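You operate a simulated robot arm through the tools that you are given. There is no shell and no other tool.

You are at the controls of a simulated robot arm. One attempt, no reset.

## Task
Swap in the green card and set heat and speed from it.
Fine: the green card goes on the yellow pad, the orange card on the desk top.
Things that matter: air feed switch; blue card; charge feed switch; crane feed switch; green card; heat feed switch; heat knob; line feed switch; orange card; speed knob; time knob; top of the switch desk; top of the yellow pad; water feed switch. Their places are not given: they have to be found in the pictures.

The check looks at the end state, three seconds after you hand in, the way a careful person would. Anything else that was tipped, shoved, dropped, spilled or broken makes it a failure.

## Robot
A 6-joint arm with a fingered hand, fixed in place. Base frame: the origin is at the foot of the arm, x ahead of it, y to its left, z up; the work surface is at about z = 80. Readings come in cm, rad, newtons and seconds.
With the tool pointing down near the work surface it reaches from about 32 to 74 cm from the base axis. Its first joint turns from -2.007 to 2.007 rad. Payload 4 kg.
The TCP is the grasp point between the finger pads, 2.6 cm short of the fingertips. In the tool frame z runs along the fingers and y along their closing line. The gripper opens to 13.2 cm. The gripper's body begins 7.3 cm behind the TCP. The gripper is a hand of 4 fingers: y runs from the thumb to the fingers, the wrist lies at [0, 0, -23.9] in the tool frame, and closing takes about 1.5 s.
Orientation is told as [roll, pitch, yaw] about the base's x, y, z axes, in that order, counted from this pose: with the fingers straight down and closing along the base's y, the tool's x points along the base's -x, its y along +y and its z along -z.

## Interface
- The arm moves only by the tool servo_tool. Its argument "plan" is a list of rows, each a list of 3 entries, a list of its own where there are three numbers: the shift along the base's x, y, z in units of 30 mm (1.0 is 30 mm), then the turn, a rotation vector about the base's x, y, z in units of 5 degrees (1.0 is 5 degrees), then the finger opening in cm, from 0 to 13.2. In form: [[[x, y, z], [rx, ry, rz], hand], ...]. A call has 1 to 20 rows; each row shifts and turns the commanded pose from where the row before left it. A call with a number of a shift or a turn outside -1 to 1 is refused whole. A row lasts 0.2 s, in which the tool goes at most 5 cm and 0.15 rad; a call with a longer step from one row to the next is refused whole, and so is a gripper value outside its range. Where a pose cannot be reached the arm comes as near as it can. A force on the tool above 40 N (or 10 N above the force at the start of the call, whichever is more), or a blocked arm, ends the call early, and 0.2 s more pass. The fingers move at their own pace (about 15.3 cm/s each) and stop on an object; they squeeze with about 25 N. The grip force told is the motor's: it shows also when the fingers shut on nothing. Time passes only in rows, and 0.2 s behind the last, so rows that do not move let the fingers close. It gives the time, the measured TCP pose, the force on the tool (base axes), the opening and the grip force at its end, in the units of the frame above (readings bear some noise), with the torque about the TCP (base axes, N m) and any sound that the robot's microphone picked up.
- Cameras (640 x 400 px; columns grow to the right, rows downward): "scene" is fixed at [5.06, 64.82, 154.56]; the picture's right is [-0.42, -0.91, 0.00], its down [-0.81, 0.37, -0.45] and it looks along [0.41, -0.19, -0.89] (base axes); focal length 214 px, centre (320, 200). "wrist" rides on the gripper at [6.8, 0.2, -9.7] in the tool frame; the picture's right is [-0.02, 1.00, 0.00], its down [-0.82, -0.02, -0.58] and it looks along [-0.58, -0.01, 0.82] (tool axes); focal length 270 px, centre (320, 200).
- get_image(camera): a new picture of that camera. The clock stands still meanwhile.
- slide_trunk(by): slides the trunk up (or, below 0, down) by that many cm; the arm rides with it, the base frame stays. It gives what a move gives, with no picture.
- hand_shape(shape): the hand has 4 fingers and takes this shape, open, in about a second: jaw (thumb against the fingers, like two jaws); tri (thumb and two fingers); tip (a fingertip pinch); poke (one finger out to press); point (the index stretched); flat (the hand flat); cup (the hand cupped); fist (a fist). The gripper value then closes the fingers along that shape, each until it touches; the sizes above hold for jaw. It gives what a move gives, with no picture.
- point_at(camera, pixels): for up to 12 pixels [column, row] of the newest picture of that camera ("zoom" is the newest enlarged one), the place [x, y, z] in the base frame of the surface seen there, good to about 0.2 cm. The clock stands still meanwhile.
- zoom(camera, box): a new picture of the part [left, top, right, bottom] of that camera's present view, enlarged. The clock stands still meanwhile.
- sign_off(): hands the job in; it is judged then, once.

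Leave the gripper open and the arm clear of the work at the hand-in unless told otherwise.

The tools are called after "Call:" as name(argument=value, ...) on one line, values as JSON. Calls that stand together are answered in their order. servo_tool: Moves the arm, as the interface text tells. Its arguments: {"type":"object","properties":{"plan":{"type":"array"}},"required":["plan"]} The other tools are called the same way: slide_trunk (by) slides the trunk up or down; hand_shape (shape) gives the hand a shape; get_image (camera) takes a picture; point_at (camera, pixels) gives the place of the surface under pixels of a picture; zoom (camera, box) takes an enlarged picture of a part of a camera's view; sign_off () hands the job in.

At the start:

```text
time: 0.0
eef_pos: [32.34, 35.87, 125.8]
orientation: [-0.001, 0.0, 0.0]
ft_force: [-0.1, 0.8, 0.2]
wrist_torque: [0.0, 0.04, 0.01]
gripper_width: 13.23
finger_force: 0.1
shape: jaw
trunk travel left (down, up): [-92.5, 6.5]
```

scene: 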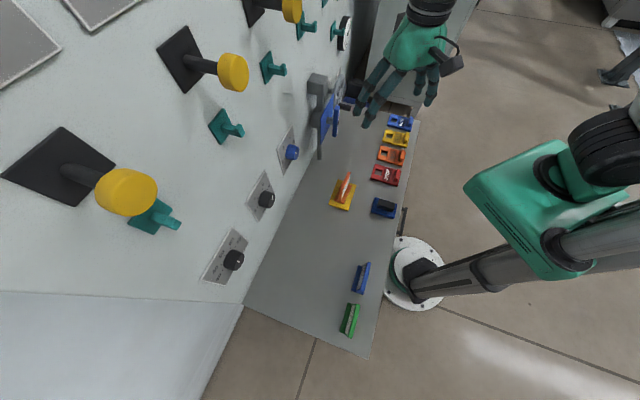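
wrist: 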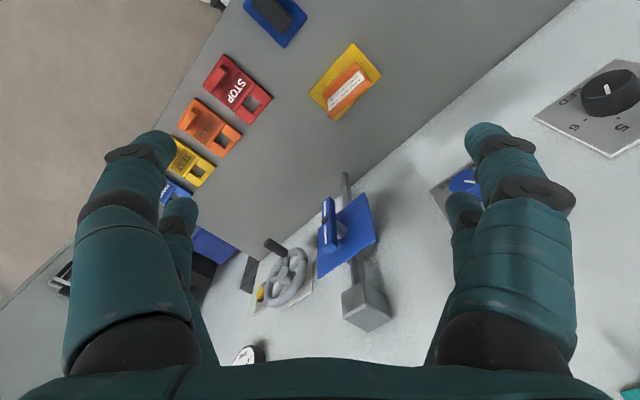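

I see a desk with a yellow pad near pixel (342,193) holding an orange card. Blue and green cards are near (361,278) and (349,320), and there is a wall with knobs. I'll zoom in on these parts first.

Call:
zoom(camera="scene", box=[300, 240, 420, 360])

Call:
zoom(camera="scene", box=[300, 100, 430, 230])

Call:
zoom(camera="scene", box=[190, 110, 340, 290])

Call:
zoom(camera="scene", box=[0, 0, 260, 240])

Call:
zoom(camera="scene", box=[240, 0, 400, 120])

```text
3.33 times, centred on (360, 300) of scene
```

zoom: 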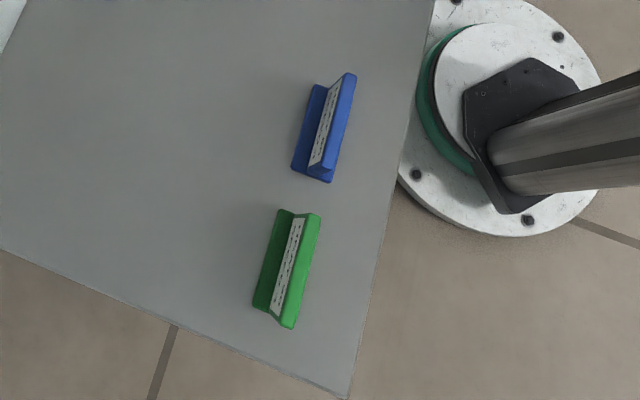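

```text
3.08 times, centred on (365, 165) of scene
```

zoom: 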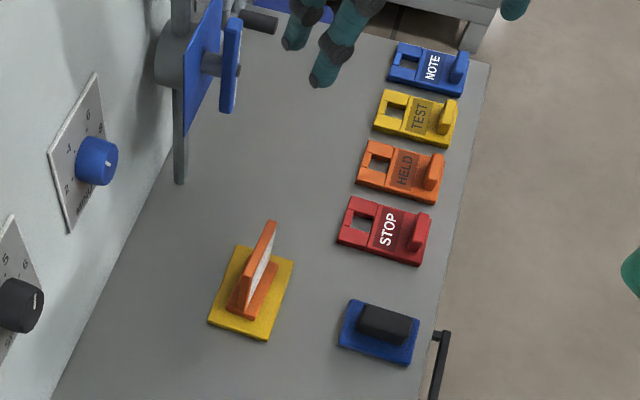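

```text
2.22 times, centred on (265, 200) of scene
```

zoom: 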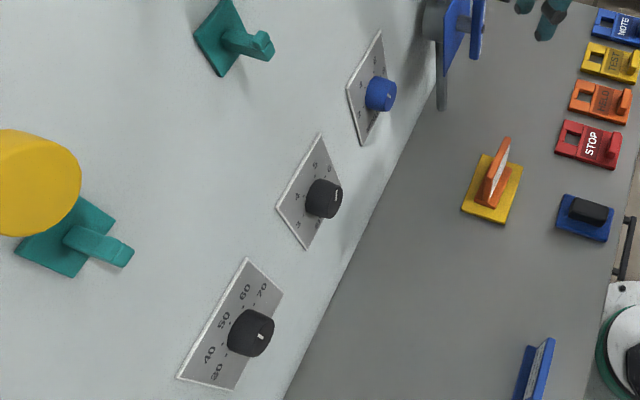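

```text
1.67 times, centred on (130, 120) of scene
```

zoom: 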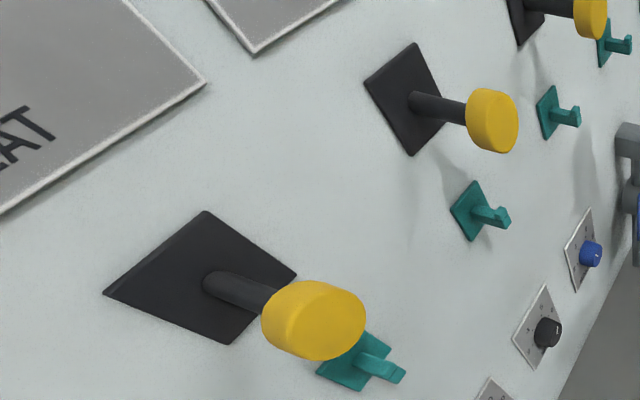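

```text
3.33 times, centred on (320, 60) of scene
```

zoom: 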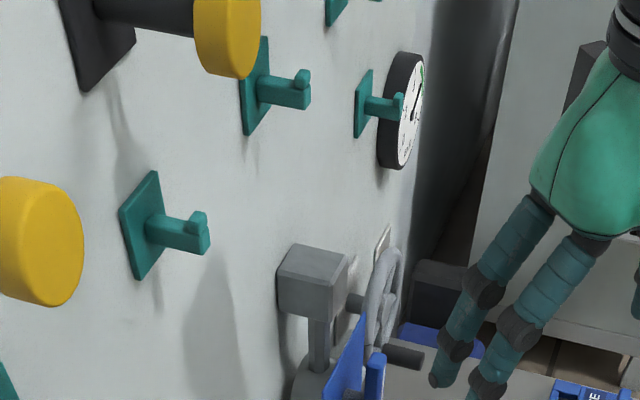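

I need the 3D positions of the cards, pad, knobs, desk and wall, so I'll take the scene image again and query points on it.

Call:
get_image(camera="scene")

Call:
point_at(camera="scene", pixels=[[233, 260], [266, 199], [291, 152], [225, 256], [260, 192], [287, 146], [361, 278], [349, 320], [342, 190], [335, 206], [300, 260], [384, 208]])

Call:
point_at(camera="scene", pixels=[[345, 319], [352, 319], [346, 335], [353, 304], [348, 334], [357, 306], [358, 276], [365, 276], [244, 302], [368, 358], [419, 118], [200, 220]])

```text
taken
```

scene: 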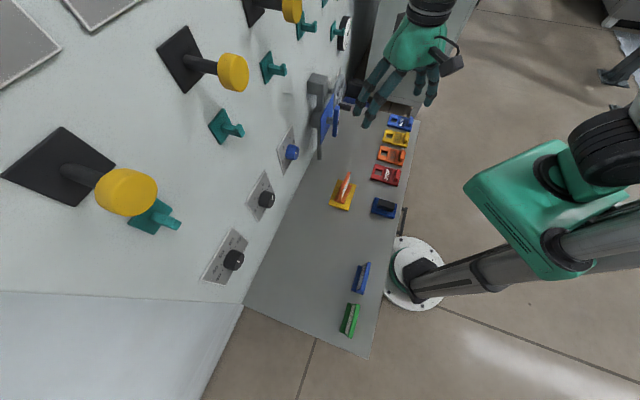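

```text
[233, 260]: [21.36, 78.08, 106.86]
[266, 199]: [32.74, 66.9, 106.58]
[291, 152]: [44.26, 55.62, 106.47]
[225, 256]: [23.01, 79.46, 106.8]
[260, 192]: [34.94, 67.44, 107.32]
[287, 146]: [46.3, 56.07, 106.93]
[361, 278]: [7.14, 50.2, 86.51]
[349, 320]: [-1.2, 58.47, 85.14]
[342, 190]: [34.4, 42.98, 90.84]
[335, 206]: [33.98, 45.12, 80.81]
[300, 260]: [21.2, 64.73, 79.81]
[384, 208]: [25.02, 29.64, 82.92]
```

```text
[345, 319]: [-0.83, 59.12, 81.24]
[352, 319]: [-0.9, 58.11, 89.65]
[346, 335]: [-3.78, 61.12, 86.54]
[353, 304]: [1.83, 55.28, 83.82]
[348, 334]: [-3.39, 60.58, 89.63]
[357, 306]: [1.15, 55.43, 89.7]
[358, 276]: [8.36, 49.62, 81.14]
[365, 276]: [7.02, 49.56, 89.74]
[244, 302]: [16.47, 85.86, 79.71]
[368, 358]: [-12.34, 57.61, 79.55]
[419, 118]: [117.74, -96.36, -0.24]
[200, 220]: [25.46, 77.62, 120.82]
```

The wall runs diagonally (facing the base), with three knobs at about z=106.5, and the green card is near (-1,58,85). Next I'll zoom tightly on the card texts and knob dials.

Call:
zoom(camera="scene", box=[335, 300, 365, 340])

Call:
zoom(camera="scene", box=[200, 225, 256, 290])

Call:
zoom(camera="scene", box=[240, 165, 282, 225])

Call:
zoom(camera="scene", box=[268, 120, 308, 180])

Call:
zoom(camera="scene", box=[320, 165, 365, 215])

Call:
zoom(camera="wrist", box=[300, 40, 390, 125])

Call:
zoom(camera="wrist", box=[420, 40, 640, 240])

```text
10.00 times, centred on (350, 320) of scene
```

zoom: 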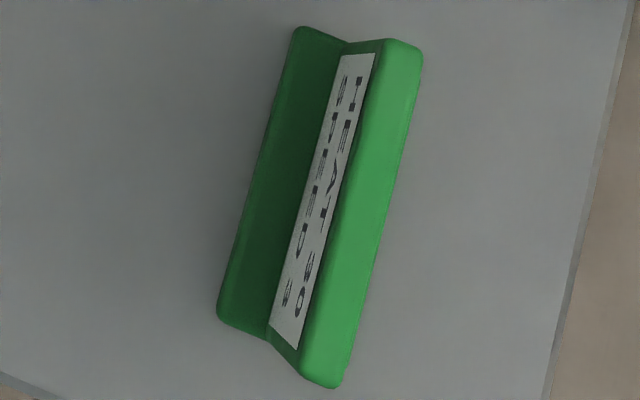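

```text
6.15 times, centred on (228, 258) of scene
```

zoom: 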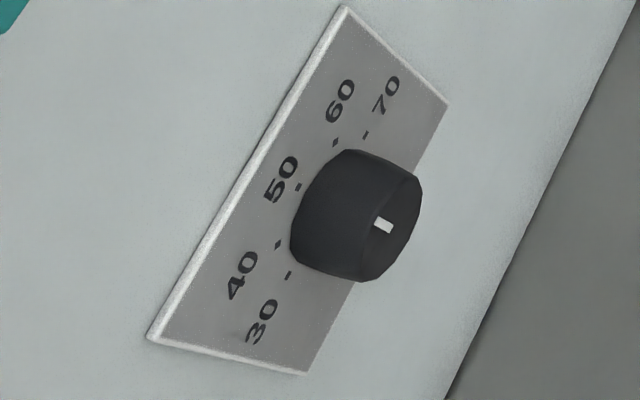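

```text
6.67 times, centred on (261, 195) of scene
```

zoom: 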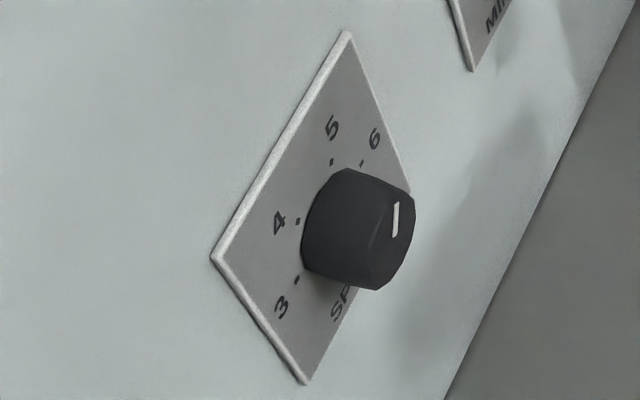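

```text
6.67 times, centred on (288, 150) of scene
```

zoom: 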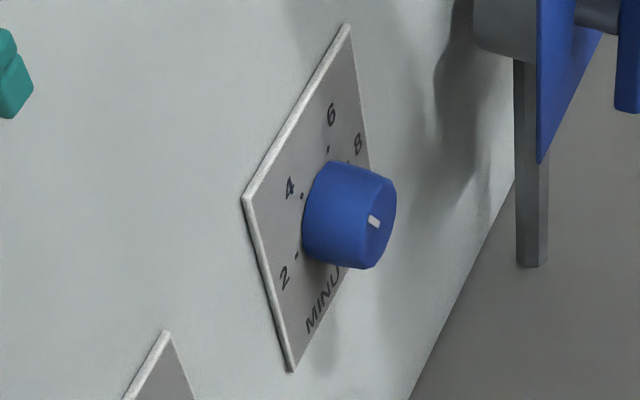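

```text
8.00 times, centred on (342, 190) of scene
```

zoom: 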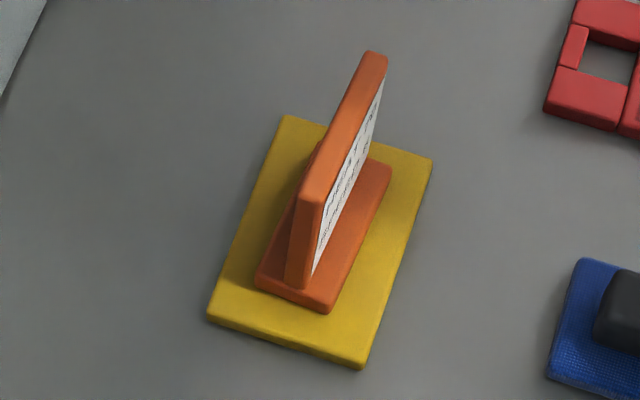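

```text
4.71 times, centred on (345, 82) of wrist
```

zoom: 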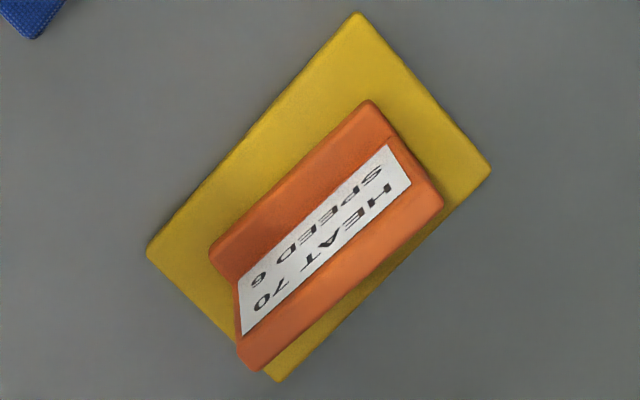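

```text
2.00 times, centred on (530, 140) of wrist
```

zoom: 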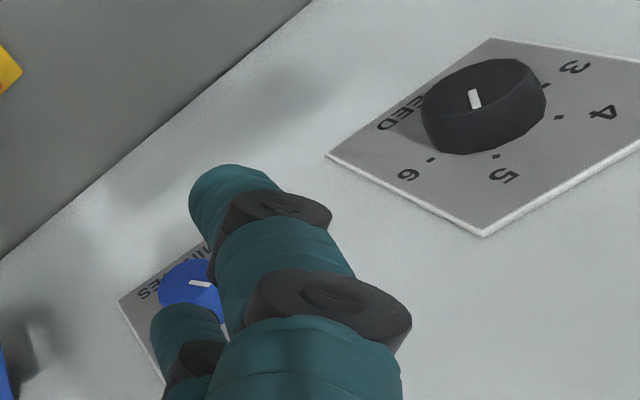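

The orange card reads HEAT 70, SPEED 6. The green card's text faces the wall and is seen at a slant at (349,320). I'll zoom closer on its digits and locate the levers, hooks and other obstacles.

Call:
zoom(camera="scene", box=[345, 322, 353, 336])

Call:
zoom(camera="scene", box=[344, 302, 358, 326])

Call:
point_at(camera="scene", pixels=[[127, 192], [150, 215], [176, 224], [233, 72], [240, 130], [225, 120], [281, 68], [318, 80], [332, 120], [318, 155], [291, 10], [60, 165]])

```text
16.00 times, centred on (349, 329) of scene
```

zoom: 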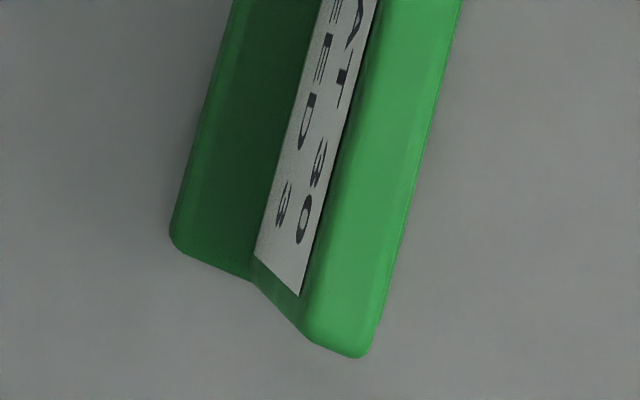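

```text
16.00 times, centred on (351, 314) of scene
```

zoom: 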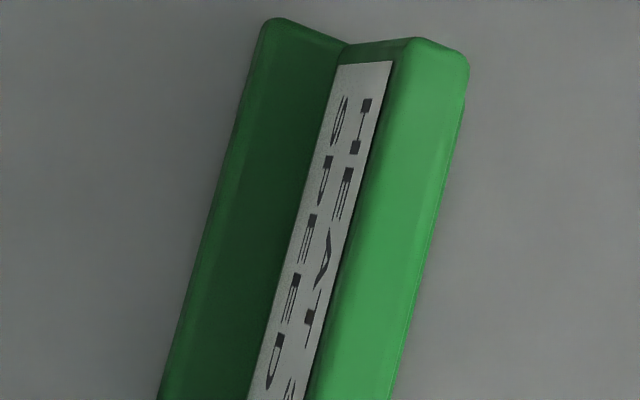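

```text
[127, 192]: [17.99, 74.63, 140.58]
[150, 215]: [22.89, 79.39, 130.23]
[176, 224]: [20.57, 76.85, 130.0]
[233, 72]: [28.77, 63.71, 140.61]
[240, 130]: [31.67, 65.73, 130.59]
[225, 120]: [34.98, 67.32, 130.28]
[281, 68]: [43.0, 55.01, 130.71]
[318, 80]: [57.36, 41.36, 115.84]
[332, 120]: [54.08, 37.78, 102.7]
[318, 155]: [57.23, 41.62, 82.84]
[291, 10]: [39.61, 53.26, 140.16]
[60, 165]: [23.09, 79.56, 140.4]
```

The green card seems to read HEAT 30, SPEED 3, though I want a clearer view before acting on it. I'll yaw the hand +45° and drift left, so the wrist camera faces the wall and the knob dials.

Call:
servo_tool(plan=[[[-0.3, 0.3, 0], [0, 0, 1], 13.2], [[-0.3, 0.3, 0], [0, 0, 1], 13.2], [[-0.3, 0.3, 0], [0, 0, 1], 13.2], [[-0.3, 0.3, 0], [0, 0, 1], 13.2], [[-0.3, 0.3, 0], [0, 0, 1], 13.2], [[-0.3, 0.3, 0], [0, 0, 1], 13.2], [[-0.3, 0.3, 0], [0, 0, 1], 13.2], [[-0.3, 0.3, 0], [0, 0, 1], 13.2], [[-0.3, 0.3, 0], [0, 0, 1], 13.2], [[0, 0, 0], [0, 0, 0], 13.2]])

Call:
get_image(camera="wrist")

Call:
get_image(camera="scene")

```text
time: 2.2
eef_pos: [24.21, 44.0, 125.7]
orientation: [0.0, 0.0, 0.789]
ft_force: [0.1, -0.2, 0.1]
wrist_torque: [-0.02, 0.0, 0.0]
gripper_width: 13.21
finger_force: 0.1
shape: jaw
trunk travel left (down, up): [-92.5, 6.5]
```

```text
taken
```

wrist: 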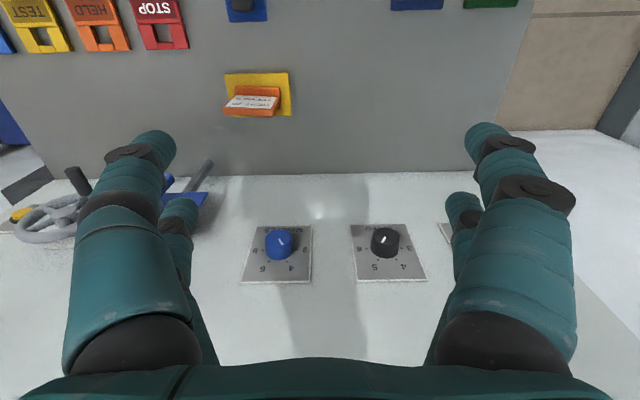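

```text
taken
```

scene: 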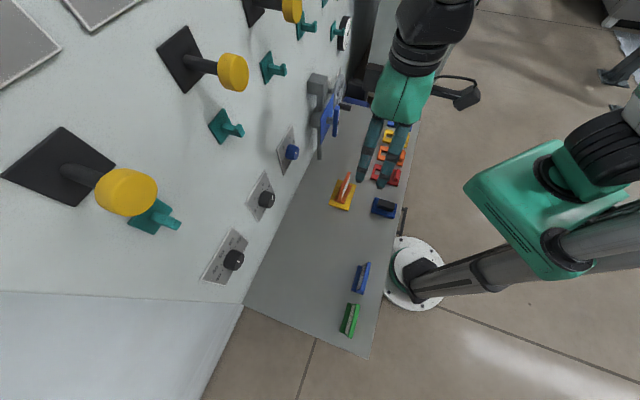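

The arm follows well. Now I'll tilt the hand toward the wall by about 51°, moving left and down so the speed and heat dials land mid-picture.

Call:
servo_tool(plan=[[[-0.53, 0.53, -0.4], [0.9, -0.9, 0], 13.2], [[-0.53, 0.53, -0.4], [0.9, -0.9, 0], 13.2], [[-0.53, 0.53, -0.4], [0.9, -0.9, 0], 13.2], [[-0.53, 0.53, -0.4], [0.9, -0.9, 0], 13.2], [[-0.53, 0.53, -0.4], [0.9, -0.9, 0], 13.2], [[-0.53, 0.53, -0.4], [0.9, -0.9, 0], 13.2], [[-0.53, 0.53, -0.4], [0.9, -0.9, 0], 13.2], [[-0.53, 0.53, -0.4], [0.9, -0.9, 0], 13.2], [[0, 0, 0], [0, 0, 0], 13.2]])

Call:
get_image(camera="wrist")

Call:
get_image(camera="scene")

```text
time: 4.2
eef_pos: [11.45, 56.68, 116.12]
orientation: [-0.001, -0.89, 0.787]
ft_force: [1.3, 0.0, -0.7]
wrist_torque: [0.0, 0.0, 0.01]
gripper_width: 13.2
finger_force: 0.0
shape: jaw
trunk travel left (down, up): [-92.5, 6.5]
```

```text
taken
```

wrist: 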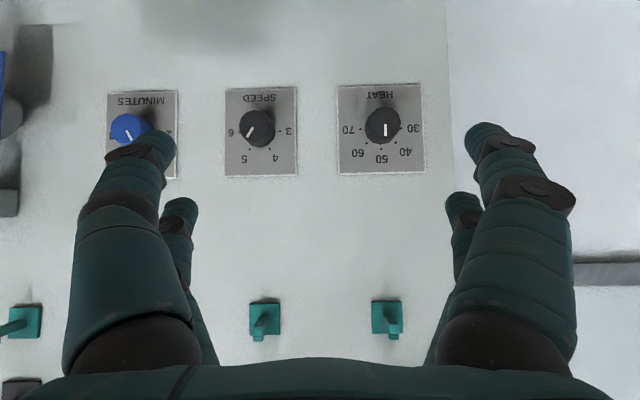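

```text
taken
```

scene: 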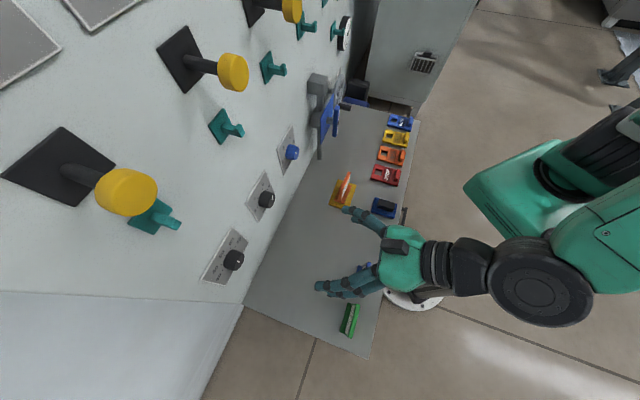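

Both dials are visible (upside-down). The speed dial is at (258,127) and the heat dial at (382,127). I'll zoom on each and get points on the knob faces.

Call:
zoom(camera="wrist", box=[335, 80, 430, 175])

Call:
zoom(camera="wrist", box=[215, 80, 310, 180])

Call:
zoom(camera="wrist", box=[100, 80, 190, 180])

Call:
point_at(camera="wrist", pixels=[[382, 127], [370, 127], [394, 127], [382, 140], [382, 112], [258, 128], [246, 128], [270, 128], [258, 140], [258, 114], [320, 130], [345, 165]])

```text
4.21 times, centred on (382, 128) of wrist
```

zoom: 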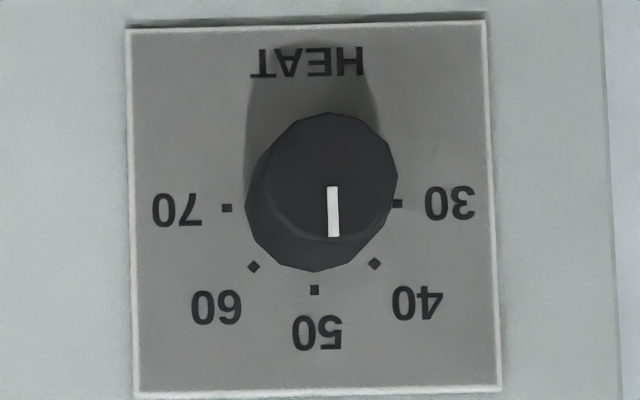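

```text
4.00 times, centred on (262, 130) of wrist
```

zoom: 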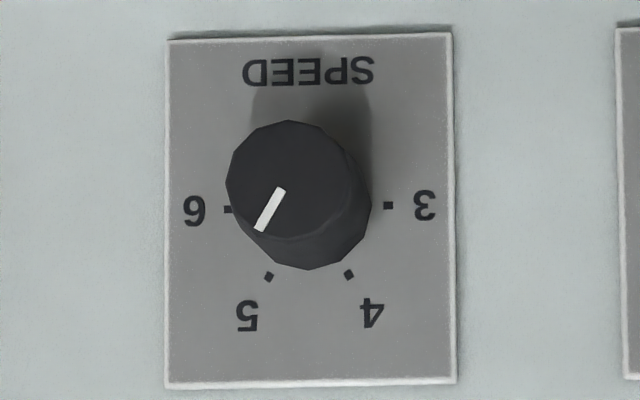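

```text
4.00 times, centred on (145, 130) of wrist
```

zoom: 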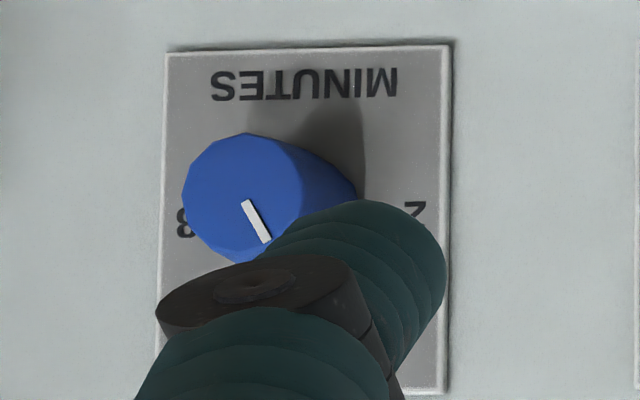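

```text
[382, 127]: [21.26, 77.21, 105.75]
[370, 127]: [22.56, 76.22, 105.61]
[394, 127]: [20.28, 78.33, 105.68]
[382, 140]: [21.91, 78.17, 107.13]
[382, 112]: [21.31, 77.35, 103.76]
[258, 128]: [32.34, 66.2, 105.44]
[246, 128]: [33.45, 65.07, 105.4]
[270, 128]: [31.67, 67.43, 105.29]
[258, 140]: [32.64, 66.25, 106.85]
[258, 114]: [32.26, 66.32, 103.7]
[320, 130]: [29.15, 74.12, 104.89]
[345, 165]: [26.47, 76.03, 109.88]
```

The dials read right-side-up as heat at 50 (scale 30 to 70, 45° per step) and speed at 5 (scale 3 to 6, 60° per step). I'll untilt the hand and start yawing toward 180°, so the camera can look at the green card's face from the wall side.

Call:
servo_tool(plan=[[[0, 0, 0], [-0.9, 0.9, 0], 13.2], [[0, 0, 0], [-0.9, 0.9, 0], 13.2], [[0, 0, 0], [-0.9, 0.9, 0], 13.2], [[0, 0, 0], [-0.9, 0.9, 0], 13.2], [[0, 0, 0], [-0.9, 0.9, 0], 13.2], [[0, 0, 0], [-0.9, 0.9, 0], 13.2], [[0, 0, 0], [-0.9, 0.9, 0], 13.2], [[0, 0, 0], [-0.9, 0.9, 0], 13.2], [[0, 0, 0], [0, 0, 1], 13.2], [[0, 0, 0], [0, 0, 1], 13.2], [[0, 0, 0], [0, 0, 1], 13.2], [[0, 0, 0], [0, 0, 1], 13.2], [[0, 0, 0], [0, 0, 1], 13.2], [[0, 0, 0], [0, 0, 1], 13.2], [[0, 0, 0], [0, 0, 1], 13.2], [[0, 0, 0], [0, 0, 1], 13.2], [[0, 0, 0], [0, 0, 1], 13.2], [[0, 0, 0], [0, 0, 1], 13.2], [[0, 0, 0], [0, 0, 1], 13.2], [[0, 0, 0], [0, 0, 1], 13.2]])

```text
time: 8.4
eef_pos: [11.66, 56.7, 116.01]
orientation: [0.0, 0.001, 1.833]
ft_force: [0.4, -0.4, -0.4]
wrist_torque: [0.0, 0.02, -0.02]
gripper_width: 13.19
finger_force: 0.1
shape: jaw
trunk travel left (down, up): [-92.5, 6.5]
```

The hand now points down at yaw 105°. I'll go on to 180°, moving toward (10,64,103) to see the card's face.

Call:
servo_tool(plan=[[[-0.037, 0.162, -0.29], [0, 0, 1], 13.2], [[-0.037, 0.162, -0.29], [0, 0, 1], 13.2], [[-0.037, 0.162, -0.29], [0, 0, 1], 13.2], [[-0.037, 0.162, -0.29], [0, 0, 1], 13.2], [[-0.037, 0.162, -0.29], [0, 0, 1], 13.2], [[-0.037, 0.162, -0.29], [0, 0, 1], 13.2], [[-0.037, 0.162, -0.29], [0, 0, 1], 13.2], [[-0.037, 0.162, -0.29], [0, 0, 1], 13.2], [[-0.037, 0.162, -0.29], [0, 0, 1], 13.2], [[-0.037, 0.162, -0.29], [0, 0, 1], 13.2], [[-0.037, 0.162, -0.29], [0, 0, 1], 13.2], [[-0.037, 0.162, -0.29], [0, 0, 1], 13.2], [[-0.037, 0.162, -0.29], [0, 0, 1], 13.2], [[-0.037, 0.162, -0.29], [0, 0, 1], 13.2], [[-0.037, 0.162, -0.29], [0, 0, 1], 13.2], [[0, 0, 0], [0, 0, 0], 13.2]])

Call:
get_image(camera="wrist")

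Call:
get_image(camera="scene")

```text
time: 11.8
eef_pos: [6.74, 63.33, 103.91]
orientation: [-0.005, 0.028, 3.024]
ft_force: [-0.2, 0.4, -0.2]
wrist_torque: [-0.01, -0.04, -0.01]
gripper_width: 13.21
finger_force: 0.0
shape: jaw
out of reach, approached as far as the arm can: row 13, 14, 15
trunk travel left (down, up): [-92.5, 6.5]
```

```text
taken
```

wrist: 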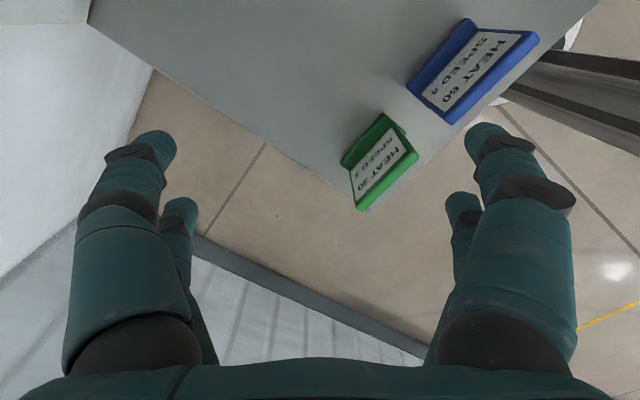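

```text
taken
```

scene: 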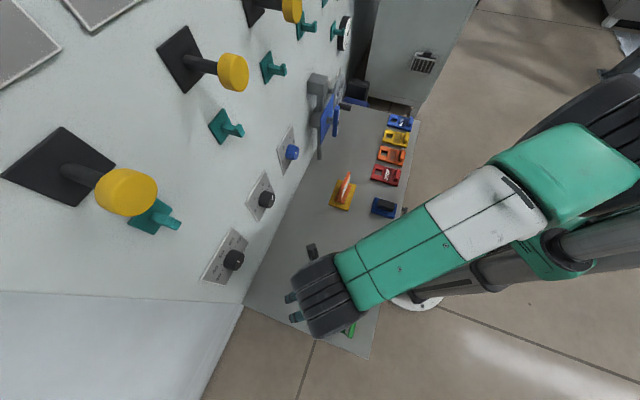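

The hand stopped near yaw 173°, where the arm reached its limit, but the green card is clear at (380,165). I'll zoom in and query points for its geometry.

Call:
zoom(camera="wrist", box=[330, 105, 430, 220])

Call:
point_at(camera="zoom", pixels=[[320, 200], [260, 250], [380, 130], [200, 150], [240, 330], [400, 200], [320, 280], [360, 50], [110, 210], [300, 100], [250, 120], [480, 220]])

Call:
zoom(camera="wrist", box=[400, 10, 545, 130])

```text
3.48 times, centred on (380, 162) of wrist
```

zoom: 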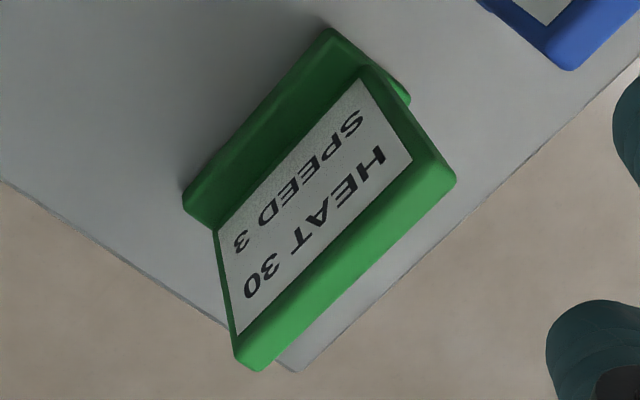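

```text
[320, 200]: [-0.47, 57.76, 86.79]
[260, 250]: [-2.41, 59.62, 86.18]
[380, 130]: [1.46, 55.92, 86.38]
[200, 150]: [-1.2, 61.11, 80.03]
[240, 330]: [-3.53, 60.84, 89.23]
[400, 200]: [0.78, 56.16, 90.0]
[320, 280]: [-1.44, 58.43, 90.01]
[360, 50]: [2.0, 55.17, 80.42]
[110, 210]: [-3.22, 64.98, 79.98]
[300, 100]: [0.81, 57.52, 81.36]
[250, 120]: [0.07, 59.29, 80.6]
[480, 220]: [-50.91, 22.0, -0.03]
```

```text
3.33 times, centred on (472, 70) of wrist
```

zoom: 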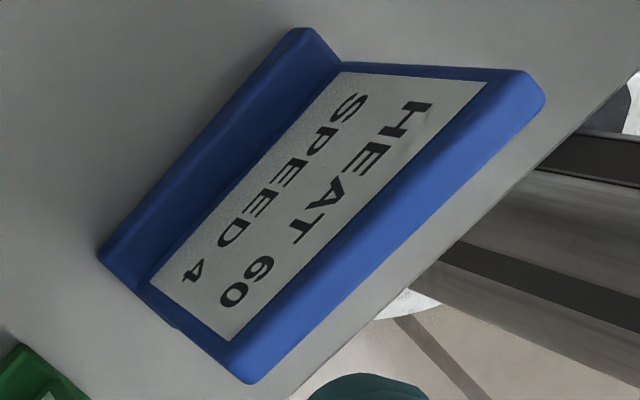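

The green card reads HEAT 30, SPEED 3 and the blue one HEAT 60, SPEED 4. The targets are therefore heat 30 and speed 3. I'll rise and rotate back toward yaw -45° above the yellow pad, to check that this grip direction is reachable for the orange card.

Call:
servo_tool(plan=[[[0, 0, 0.5], [0, 0, -1], 13.2], [[0, 0, 0.5], [0, 0, -1], 13.2], [[0, 0, 0.5], [0, 0, -1], 13.2], [[0.2, -0.2, 0.5], [0, 0, -1], 13.2], [[0.2, -0.2, 0.5], [0, 0, -1], 13.2], [[0.2, -0.2, 0.5], [0, 0, -1], 13.2], [[0.2, -0.2, 0], [0, 0, -1], 13.2], [[0.2, -0.2, 0], [0, 0, -1], 13.2], [[0.2, -0.2, 0], [0, 0, -1], 13.2], [[0.2, -0.2, 0], [0, 0, -1], 13.2], [[0.2, -0.2, 0], [0, 0, -1], 13.2], [[0.2, -0.2, 0], [0, 0, -1], 13.2], [[0.2, -0.2, 0], [0, 0, -1], 13.2], [[0.2, -0.2, 0], [0, 0, -1], 13.2], [[0.2, -0.2, 0], [0, 0, -1], 13.2], [[0.2, -0.2, 0], [0, 0, -1], 13.2], [[0.2, -0.2, 0], [0, 0, -1], 13.2], [[0.2, -0.2, 0], [0, 0, -1], 13.2], [[0.2, -0.2, 0], [0, 0, -1], 13.2], [[0.2, -0.2, 0], [0, 0, -1], 13.2]])

```text
time: 16.0
eef_pos: [16.96, 53.04, 112.75]
orientation: [-0.006, 0.027, 1.277]
ft_force: [-0.7, -0.8, 0.1]
wrist_torque: [-0.03, 0.04, 0.02]
gripper_width: 13.2
finger_force: 0.0
shape: jaw
trunk travel left (down, up): [-92.5, 6.5]
```

Now at yaw 73° with a slight leftover tilt. I'll correct the tilt and continue rotating toward -45°, moving over the pad.

Call:
servo_tool(plan=[[[0, 0, 0], [0.316, -0.024, 0], 13.2], [[0.28, -0.158, 0], [0, 0, -1], 13.2], [[0.28, -0.158, 0], [0, 0, -1], 13.2], [[0.28, -0.158, 0], [0, 0, -1], 13.2], [[0.28, -0.158, 0], [0, 0, -1], 13.2], [[0.28, -0.158, 0], [0, 0, -1], 13.2], [[0.28, -0.158, 0], [0, 0, -1], 13.2], [[0.28, -0.158, 0], [0, 0, -1], 13.2], [[0.28, -0.158, 0], [0, 0, -1], 13.2], [[0.28, -0.158, 0], [0, 0, -1], 13.2], [[0.28, -0.158, 0], [0, 0, -1], 13.2], [[0.28, -0.158, 0], [0, 0, -1], 13.2], [[0.28, -0.158, 0], [0, 0, -1], 13.2], [[0.28, -0.158, 0], [0, 0, -1], 13.2], [[0.28, -0.158, 0], [0, 0, -1], 13.2], [[0.28, -0.158, 0], [0, 0, -1], 13.2], [[0.28, -0.158, 0], [0, 0, -1], 13.2], [[0.28, -0.158, 0], [0, 0, -1], 13.2], [[0.28, -0.158, 0], [0, 0, -1], 13.2], [[0.28, -0.158, 0], [0, 0, -1], 13.2]])

```text
time: 20.2
eef_pos: [32.97, 44.22, 112.87]
orientation: [0.002, 0.002, -0.379]
ft_force: [0.4, -0.4, -0.4]
wrist_torque: [0.0, -0.04, 0.01]
gripper_width: 13.19
finger_force: 0.0
shape: jaw
trunk travel left (down, up): [-92.5, 6.5]
```

Yaw is -21.7°. I'll turn the remaining -23.3° and take a wrist picture over the pad.

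Call:
servo_tool(plan=[[[0, 0, 0], [0, 0, -0.932], 13.2], [[0, 0, 0], [0, 0, -0.932], 13.2], [[0, 0, 0], [0, 0, -0.932], 13.2], [[0, 0, 0], [0, 0, -0.932], 13.2], [[0, 0, 0], [0, 0, -0.932], 13.2], [[0, 0, 0], [0, 0, 0], 13.2]])

Call:
get_image(camera="wrist")

Call:
get_image(camera="scene")

```text
time: 21.6
eef_pos: [32.97, 44.18, 112.87]
orientation: [0.003, -0.001, -0.786]
ft_force: [1.0, 0.1, 0.8]
wrist_torque: [0.03, -0.01, 0.03]
gripper_width: 13.18
finger_force: 0.1
shape: jaw
trunk travel left (down, up): [-92.5, 6.5]
```

```text
taken
```

wrist: 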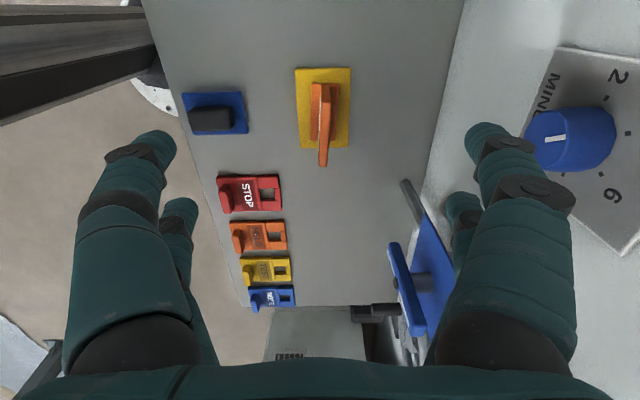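

```text
taken
```

scene: 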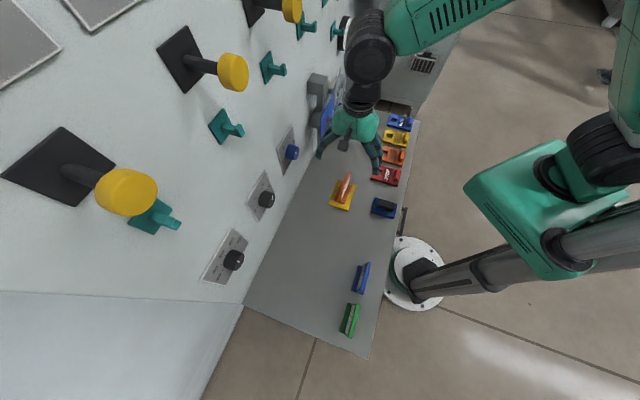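

Yaw -45° works here, and the orange card shows edge-on at (322,125). I'll zoom and get its geometry and the pad's.

Call:
zoom(camera="wrist", box=[275, 55, 375, 180])

Call:
point_at(camera="wrist", pixels=[[297, 70], [350, 70], [348, 147], [300, 147], [323, 160], [325, 88], [318, 110], [330, 110], [321, 150], [327, 150], [324, 120], [315, 130]])

```text
3.20 times, centred on (325, 118) of wrist
```

zoom: 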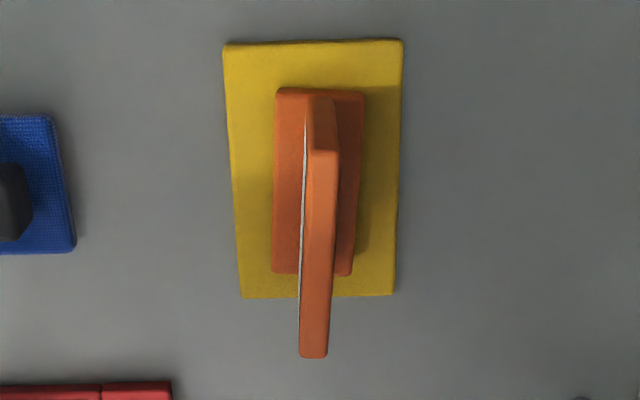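

```text
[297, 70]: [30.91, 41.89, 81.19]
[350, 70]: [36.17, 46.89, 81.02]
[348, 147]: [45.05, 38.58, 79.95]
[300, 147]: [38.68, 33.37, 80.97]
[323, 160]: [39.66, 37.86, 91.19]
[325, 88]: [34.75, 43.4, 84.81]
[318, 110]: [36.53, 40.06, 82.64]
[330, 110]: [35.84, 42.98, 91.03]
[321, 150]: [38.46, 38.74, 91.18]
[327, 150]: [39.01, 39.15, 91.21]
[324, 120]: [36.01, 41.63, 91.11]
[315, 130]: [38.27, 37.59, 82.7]
```

The orange card's plate is upright, about 1.1 cm thick, centred near (37.5,40.2) with its top at z=91.1, and the pad top is at z≈81. I'll move above it, narrow the fingers to 6 cm and go down most of the way.

Call:
servo_tool(plan=[[[0.509, -0.439, 0], [0, 0, 0], 7], [[0.509, -0.439, 0], [0, 0, 0], 7], [[0.509, -0.439, 0], [0, 0, 0], 7], [[0, 0, -0.8], [0, 0, 0], 7], [[0, 0, -0.8], [0, 0, 0], 7], [[0, 0, -0.8], [0, 0, 0], 7], [[0, 0, -0.8], [0, 0, 0], 7], [[0, 0, -0.8], [0, 0, 0], 7], [[0, 0, 0], [0, 0, 0], 7]])

Call:
get_image(camera="wrist")

Call:
get_image(camera="scene")

```text
time: 23.6
eef_pos: [37.52, 40.47, 100.72]
orientation: [0.003, 0.003, -0.784]
ft_force: [-1.0, 0.5, -0.6]
wrist_torque: [0.03, -0.01, 0.0]
gripper_width: 7.03
finger_force: 0.0
shape: jaw
trunk travel left (down, up): [-92.5, 6.5]
```

```text
taken
```

wrist: 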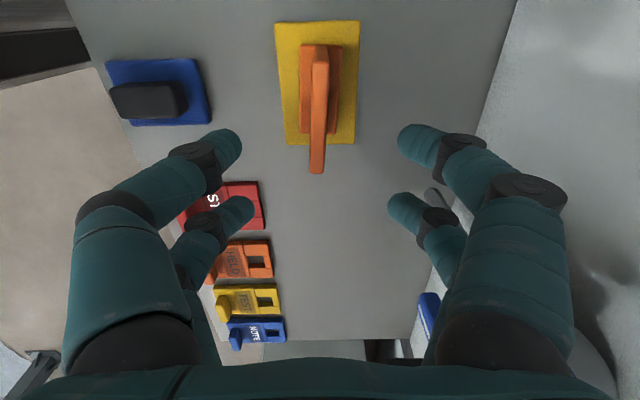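

```text
taken
```

scene: 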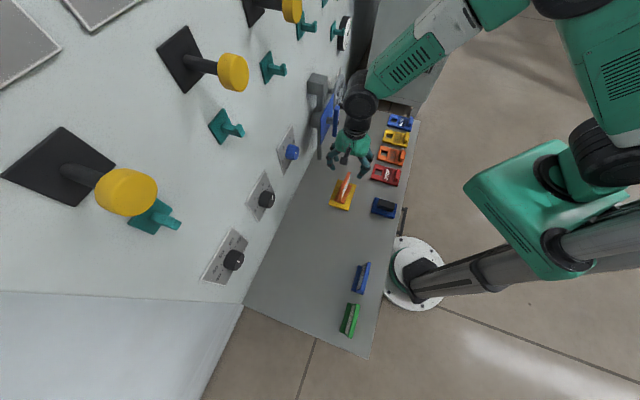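

The hand is centred over the orange card (its top edge is at column 318). I'll go down to z≈88 and then close on the upright plate.

Call:
servo_tool(plan=[[[0, 0, -0.7], [0, 0, 0], 7], [[0, 0, -0.7], [0, 0, 0], 7], [[0, 0, -0.7], [0, 0, 0], 7], [[0, 0, -0.7], [0, 0, 0], 7], [[0, 0, -0.7], [0, 0, 0], 7], [[0, 0, -0.7], [0, 0, 0], 7], [[0, 0, 0], [0, 0, 0], 7]])

Call:
get_image(camera="wrist")

Call:
zoom(camera="scene", box=[300, 110, 420, 230])

```text
time: 25.2
eef_pos: [37.61, 40.41, 88.16]
orientation: [0.002, 0.001, -0.787]
ft_force: [1.5, -0.4, -0.1]
wrist_torque: [0.02, 0.02, 0.0]
gripper_width: 7.05
finger_force: 0.0
shape: jaw
trunk travel left (down, up): [-92.5, 6.5]
```

```text
taken
```

wrist: 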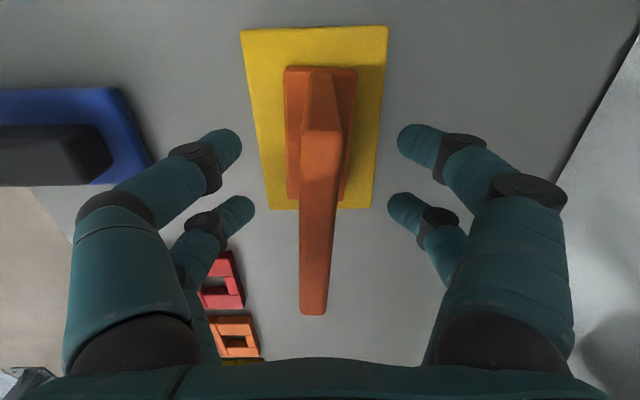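

```text
3.33 times, centred on (360, 170) of scene
```

zoom: 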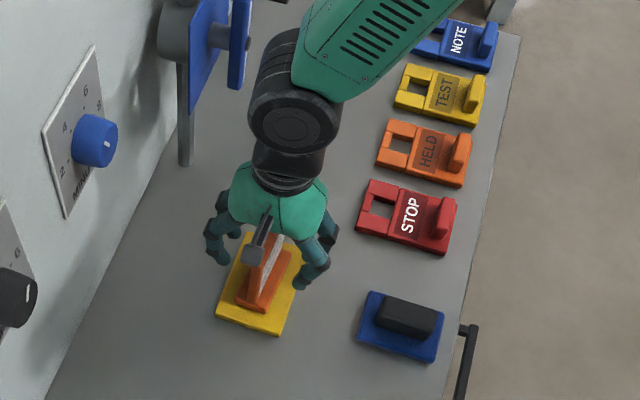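

The fingers straddle the plate with clearance. I'll close the hand on it.

Call:
servo_tool(plan=[[[0, 0, 0], [0, 0, 0], 3], [[0, 0, 0], [0, 0, 0], 2], [[0, 0, 0], [0, 0, 0], 0.5], [[0, 0, 0], [0, 0, 0], 0.5], [[0, 0, 0], [0, 0, 0], 0.5], [[0, 0, 0], [0, 0, 0], 0.5], [[0, 0, 0], [0, 0, 0], 0.5], [[0, 0, 0], [0, 0, 0], 0.5]])

Call:
get_image(camera="wrist")

```text
time: 27.0
eef_pos: [37.6, 40.39, 88.16]
orientation: [0.001, 0.001, -0.783]
ft_force: [0.2, -1.0, -0.4]
wrist_torque: [-0.01, 0.01, 0.01]
gripper_width: 0.65
finger_force: 25.4
shape: jaw
trunk travel left (down, up): [-92.5, 6.5]
```

```text
taken
```

wrist: 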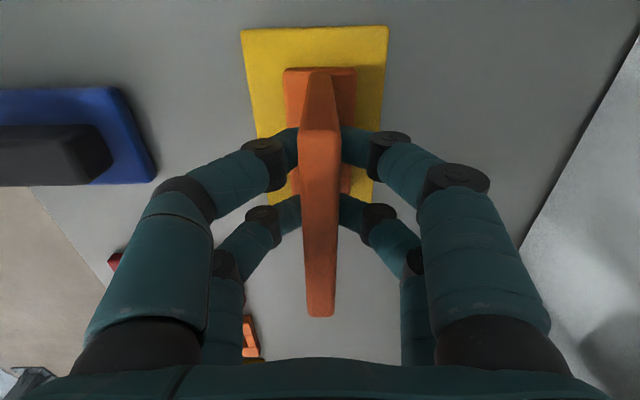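

The grip holds at 25 N with width 0.65 cm. I'll lift 8 cm, check the hold, then carry the card to the free spot near (21,47).

Call:
servo_tool(plan=[[[0, 0, 0.2], [0, 0, 0], 0.3], [[0, 0, 0.4], [0, 0, 0], 0.3], [[0, 0, 0.6], [0, 0, 0], 0.3], [[0, 0, 0.6], [0, 0, 0], 0.3], [[0, 0, 0.6], [0, 0, 0], 0.3], [[0, 0, 0.3], [0, 0, 0], 0.3], [[0, 0, 0], [0, 0, 0], 0.3]])

Call:
get_image(camera="wrist")

Call:
zoom(camera="scene", box=[300, 110, 420, 230])

```text
time: 28.6
eef_pos: [37.47, 40.36, 96.35]
orientation: [-0.002, 0.0, -0.784]
ft_force: [-0.3, 0.4, -1.4]
wrist_torque: [0.03, -0.01, 0.01]
gripper_width: 0.58
finger_force: 25.0
shape: jaw
trunk travel left (down, up): [-92.5, 6.5]
```

```text
taken
```

wrist: 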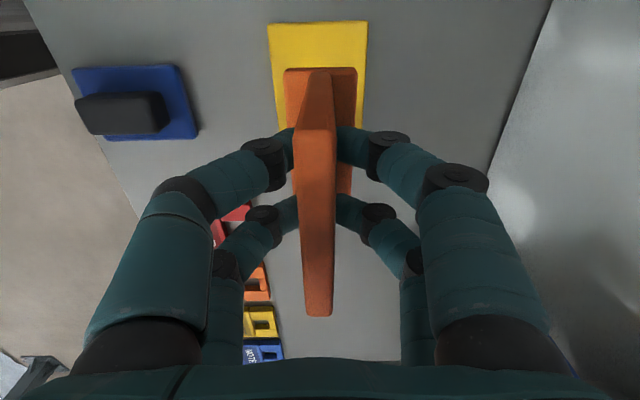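

```text
3.33 times, centred on (360, 170) of scene
```

zoom: 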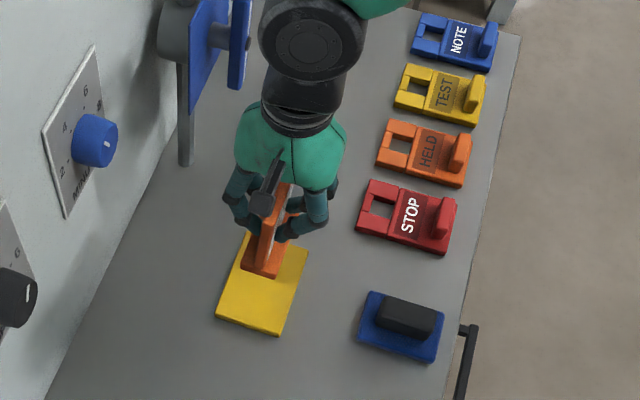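

The card lifted cleanly. I'll carry it toward (21.2,46.7).

Call:
servo_tool(plan=[[[-0.35, 0.13, 0], [0, 0, 0], 0.3], [[-0.65, 0.25, 0], [0, 0, 0], 0.3], [[-0.65, 0.25, 0], [0, 0, 0], 0.3], [[-0.65, 0.25, 0], [0, 0, 0], 0.3], [[-0.65, 0.25, 0], [0, 0, 0], 0.3], [[-0.65, 0.25, 0], [0, 0, 0], 0.3], [[-0.65, 0.25, 0], [0, 0, 0], 0.3], [[-0.65, 0.25, 0], [0, 0, 0], 0.3], [[-0.5, 0.2, 0], [0, 0, 0], 0.3], [[0, 0, 0], [0, 0, 0], 0.3]])

Call:
get_image(camera="wrist")

Call:
get_image(camera="scene")

```text
time: 30.8
eef_pos: [21.39, 46.57, 96.31]
orientation: [0.002, 0.002, -0.785]
ft_force: [-0.9, -0.2, -1.1]
wrist_torque: [0.0, 0.01, 0.03]
gripper_width: 0.57
finger_force: 24.5
shape: jaw
trunk travel left (down, up): [-92.5, 6.5]
```

```text
taken
```

wrist: 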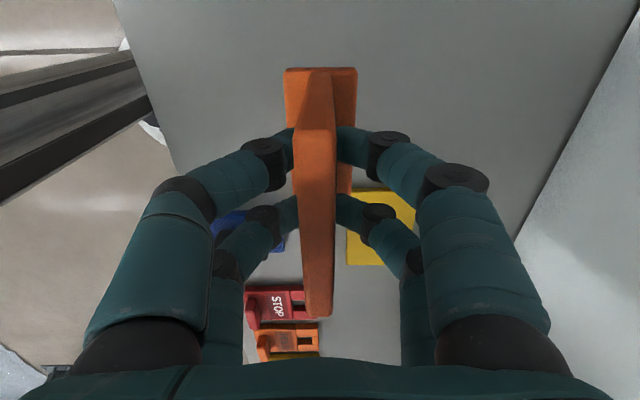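

```text
taken
```

scene: 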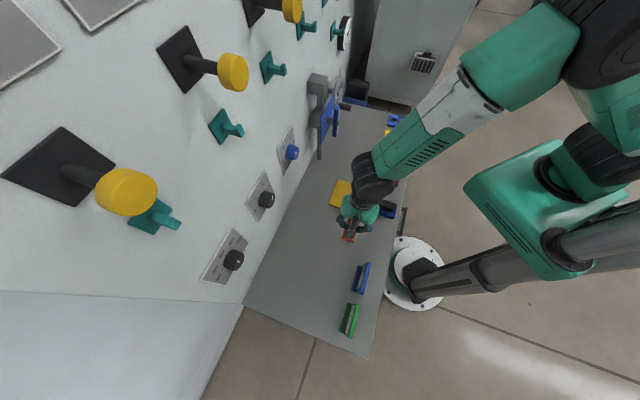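

The spot below is clear. I'll lower most of the way, then creep toward z≈87.2, where the base should touch the desk.

Call:
servo_tool(plan=[[[0, 0, -0.6], [0, 0, 0], 0.3], [[0, 0, -0.6], [0, 0, 0], 0.3], [[0, 0, -0.6], [0, 0, 0], 0.3], [[0, 0, -0.6], [0, 0, 0], 0.3], [[0, 0, -0.2], [0, 0, 0], 0.3], [[0, 0, -0.2], [0, 0, 0], 0.3], [[0, 0, -0.1], [0, 0, 0], 0.3], [[0, 0, 0], [0, 0, 0], 0.3]])

Call:
zoom(camera="scene", box=[300, 170, 410, 280])

```text
time: 32.6
eef_pos: [21.42, 46.64, 87.48]
orientation: [0.002, 0.002, -0.785]
ft_force: [0.3, -0.1, -0.7]
wrist_torque: [0.03, 0.01, 0.01]
gripper_width: 0.57
finger_force: 24.3
shape: jaw
trunk travel left (down, up): [-92.5, 6.5]
```

```text
3.64 times, centred on (355, 225) of scene
```

zoom: 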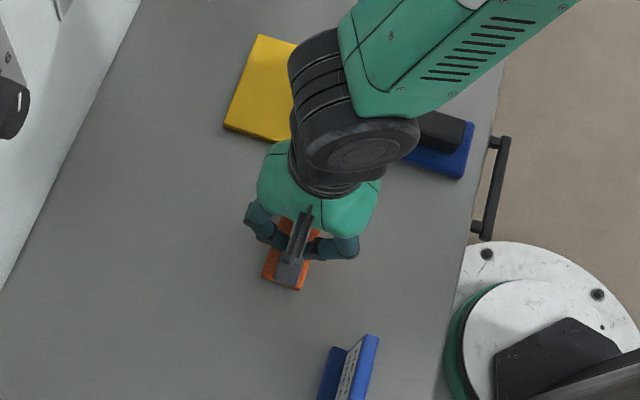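

No contact yet at z=87.48. I'll creep down in 0.1 cm steps while watching the force.

Call:
servo_tool(plan=[[[0, 0, -0.035], [0, 0, 0], 0.3], [[0, 0, -0.035], [0, 0, 0], 0.3], [[0, 0, -0.035], [0, 0, 0], 0.3], [[0, 0, 0], [0, 0, 0], 0.3]])

```text
time: 33.6
eef_pos: [21.41, 46.57, 87.06]
orientation: [0.003, 0.002, -0.785]
ft_force: [-0.5, 0.1, -0.4]
wrist_torque: [0.03, -0.01, -0.01]
gripper_width: 0.57
finger_force: 25.1
shape: jaw
trunk travel left (down, up): [-92.5, 6.5]
```

There is no force change yet at z=87.06. I'll check the card's base height with the wrist camera.

Call:
get_image(camera="wrist")

Call:
point_at(camera="wrist", pixels=[[292, 75], [350, 75], [315, 80], [270, 60], [380, 60], [290, 90], [318, 250]])

```text
taken
```

wrist: 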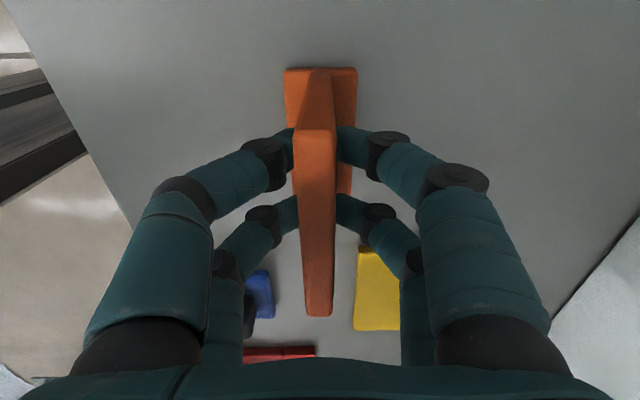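

```text
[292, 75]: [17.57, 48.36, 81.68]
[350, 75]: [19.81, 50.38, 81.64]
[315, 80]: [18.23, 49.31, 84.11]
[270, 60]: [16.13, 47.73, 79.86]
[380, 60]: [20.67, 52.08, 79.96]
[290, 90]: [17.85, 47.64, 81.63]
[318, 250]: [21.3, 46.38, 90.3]
```

The base top reads 81.65, so it is about 0.1 cm above the seated height. I'll creep down a little more.

Call:
servo_tool(plan=[[[0, 0, -0.025], [0, 0, 0], 0.3], [[0, 0, -0.025], [0, 0, 0], 0.3], [[0, 0, -0.02], [0, 0, 0], 0.3], [[0, 0, 0], [0, 0, 0], 0.3]])

```text
time: 34.6
eef_pos: [21.26, 46.61, 86.87]
orientation: [0.002, 0.003, -0.785]
ft_force: [0.1, -0.5, -1.0]
wrist_torque: [-0.02, -0.02, -0.01]
gripper_width: 0.55
finger_force: 24.6
shape: jaw
trunk travel left (down, up): [-92.5, 6.5]
```

Still no clear contact. I'll take a few more small steps.

Call:
servo_tool(plan=[[[0, 0, -0.02], [0, 0, 0], 0.3], [[0, 0, -0.02], [0, 0, 0], 0.3], [[0, 0, 0], [0, 0, 0], 0.3]])

Call:
point_at(camera="wrist", pixels=[[292, 75], [350, 75], [290, 90], [345, 90], [270, 60], [380, 60], [290, 72], [318, 250], [318, 200]])

```text
time: 35.4
eef_pos: [21.43, 46.48, 86.83]
orientation: [0.001, 0.001, -0.786]
ft_force: [0.4, -0.2, 0.8]
wrist_torque: [0.01, 0.05, -0.04]
gripper_width: 0.59
finger_force: 25.5
shape: jaw
trunk travel left (down, up): [-92.5, 6.5]
```

```text
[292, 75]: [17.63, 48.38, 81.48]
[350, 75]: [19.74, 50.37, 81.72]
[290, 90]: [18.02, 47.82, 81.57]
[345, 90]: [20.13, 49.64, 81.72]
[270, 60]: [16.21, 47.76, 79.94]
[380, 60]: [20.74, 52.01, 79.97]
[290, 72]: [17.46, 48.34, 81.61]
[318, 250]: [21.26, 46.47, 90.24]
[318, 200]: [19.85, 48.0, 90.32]
```

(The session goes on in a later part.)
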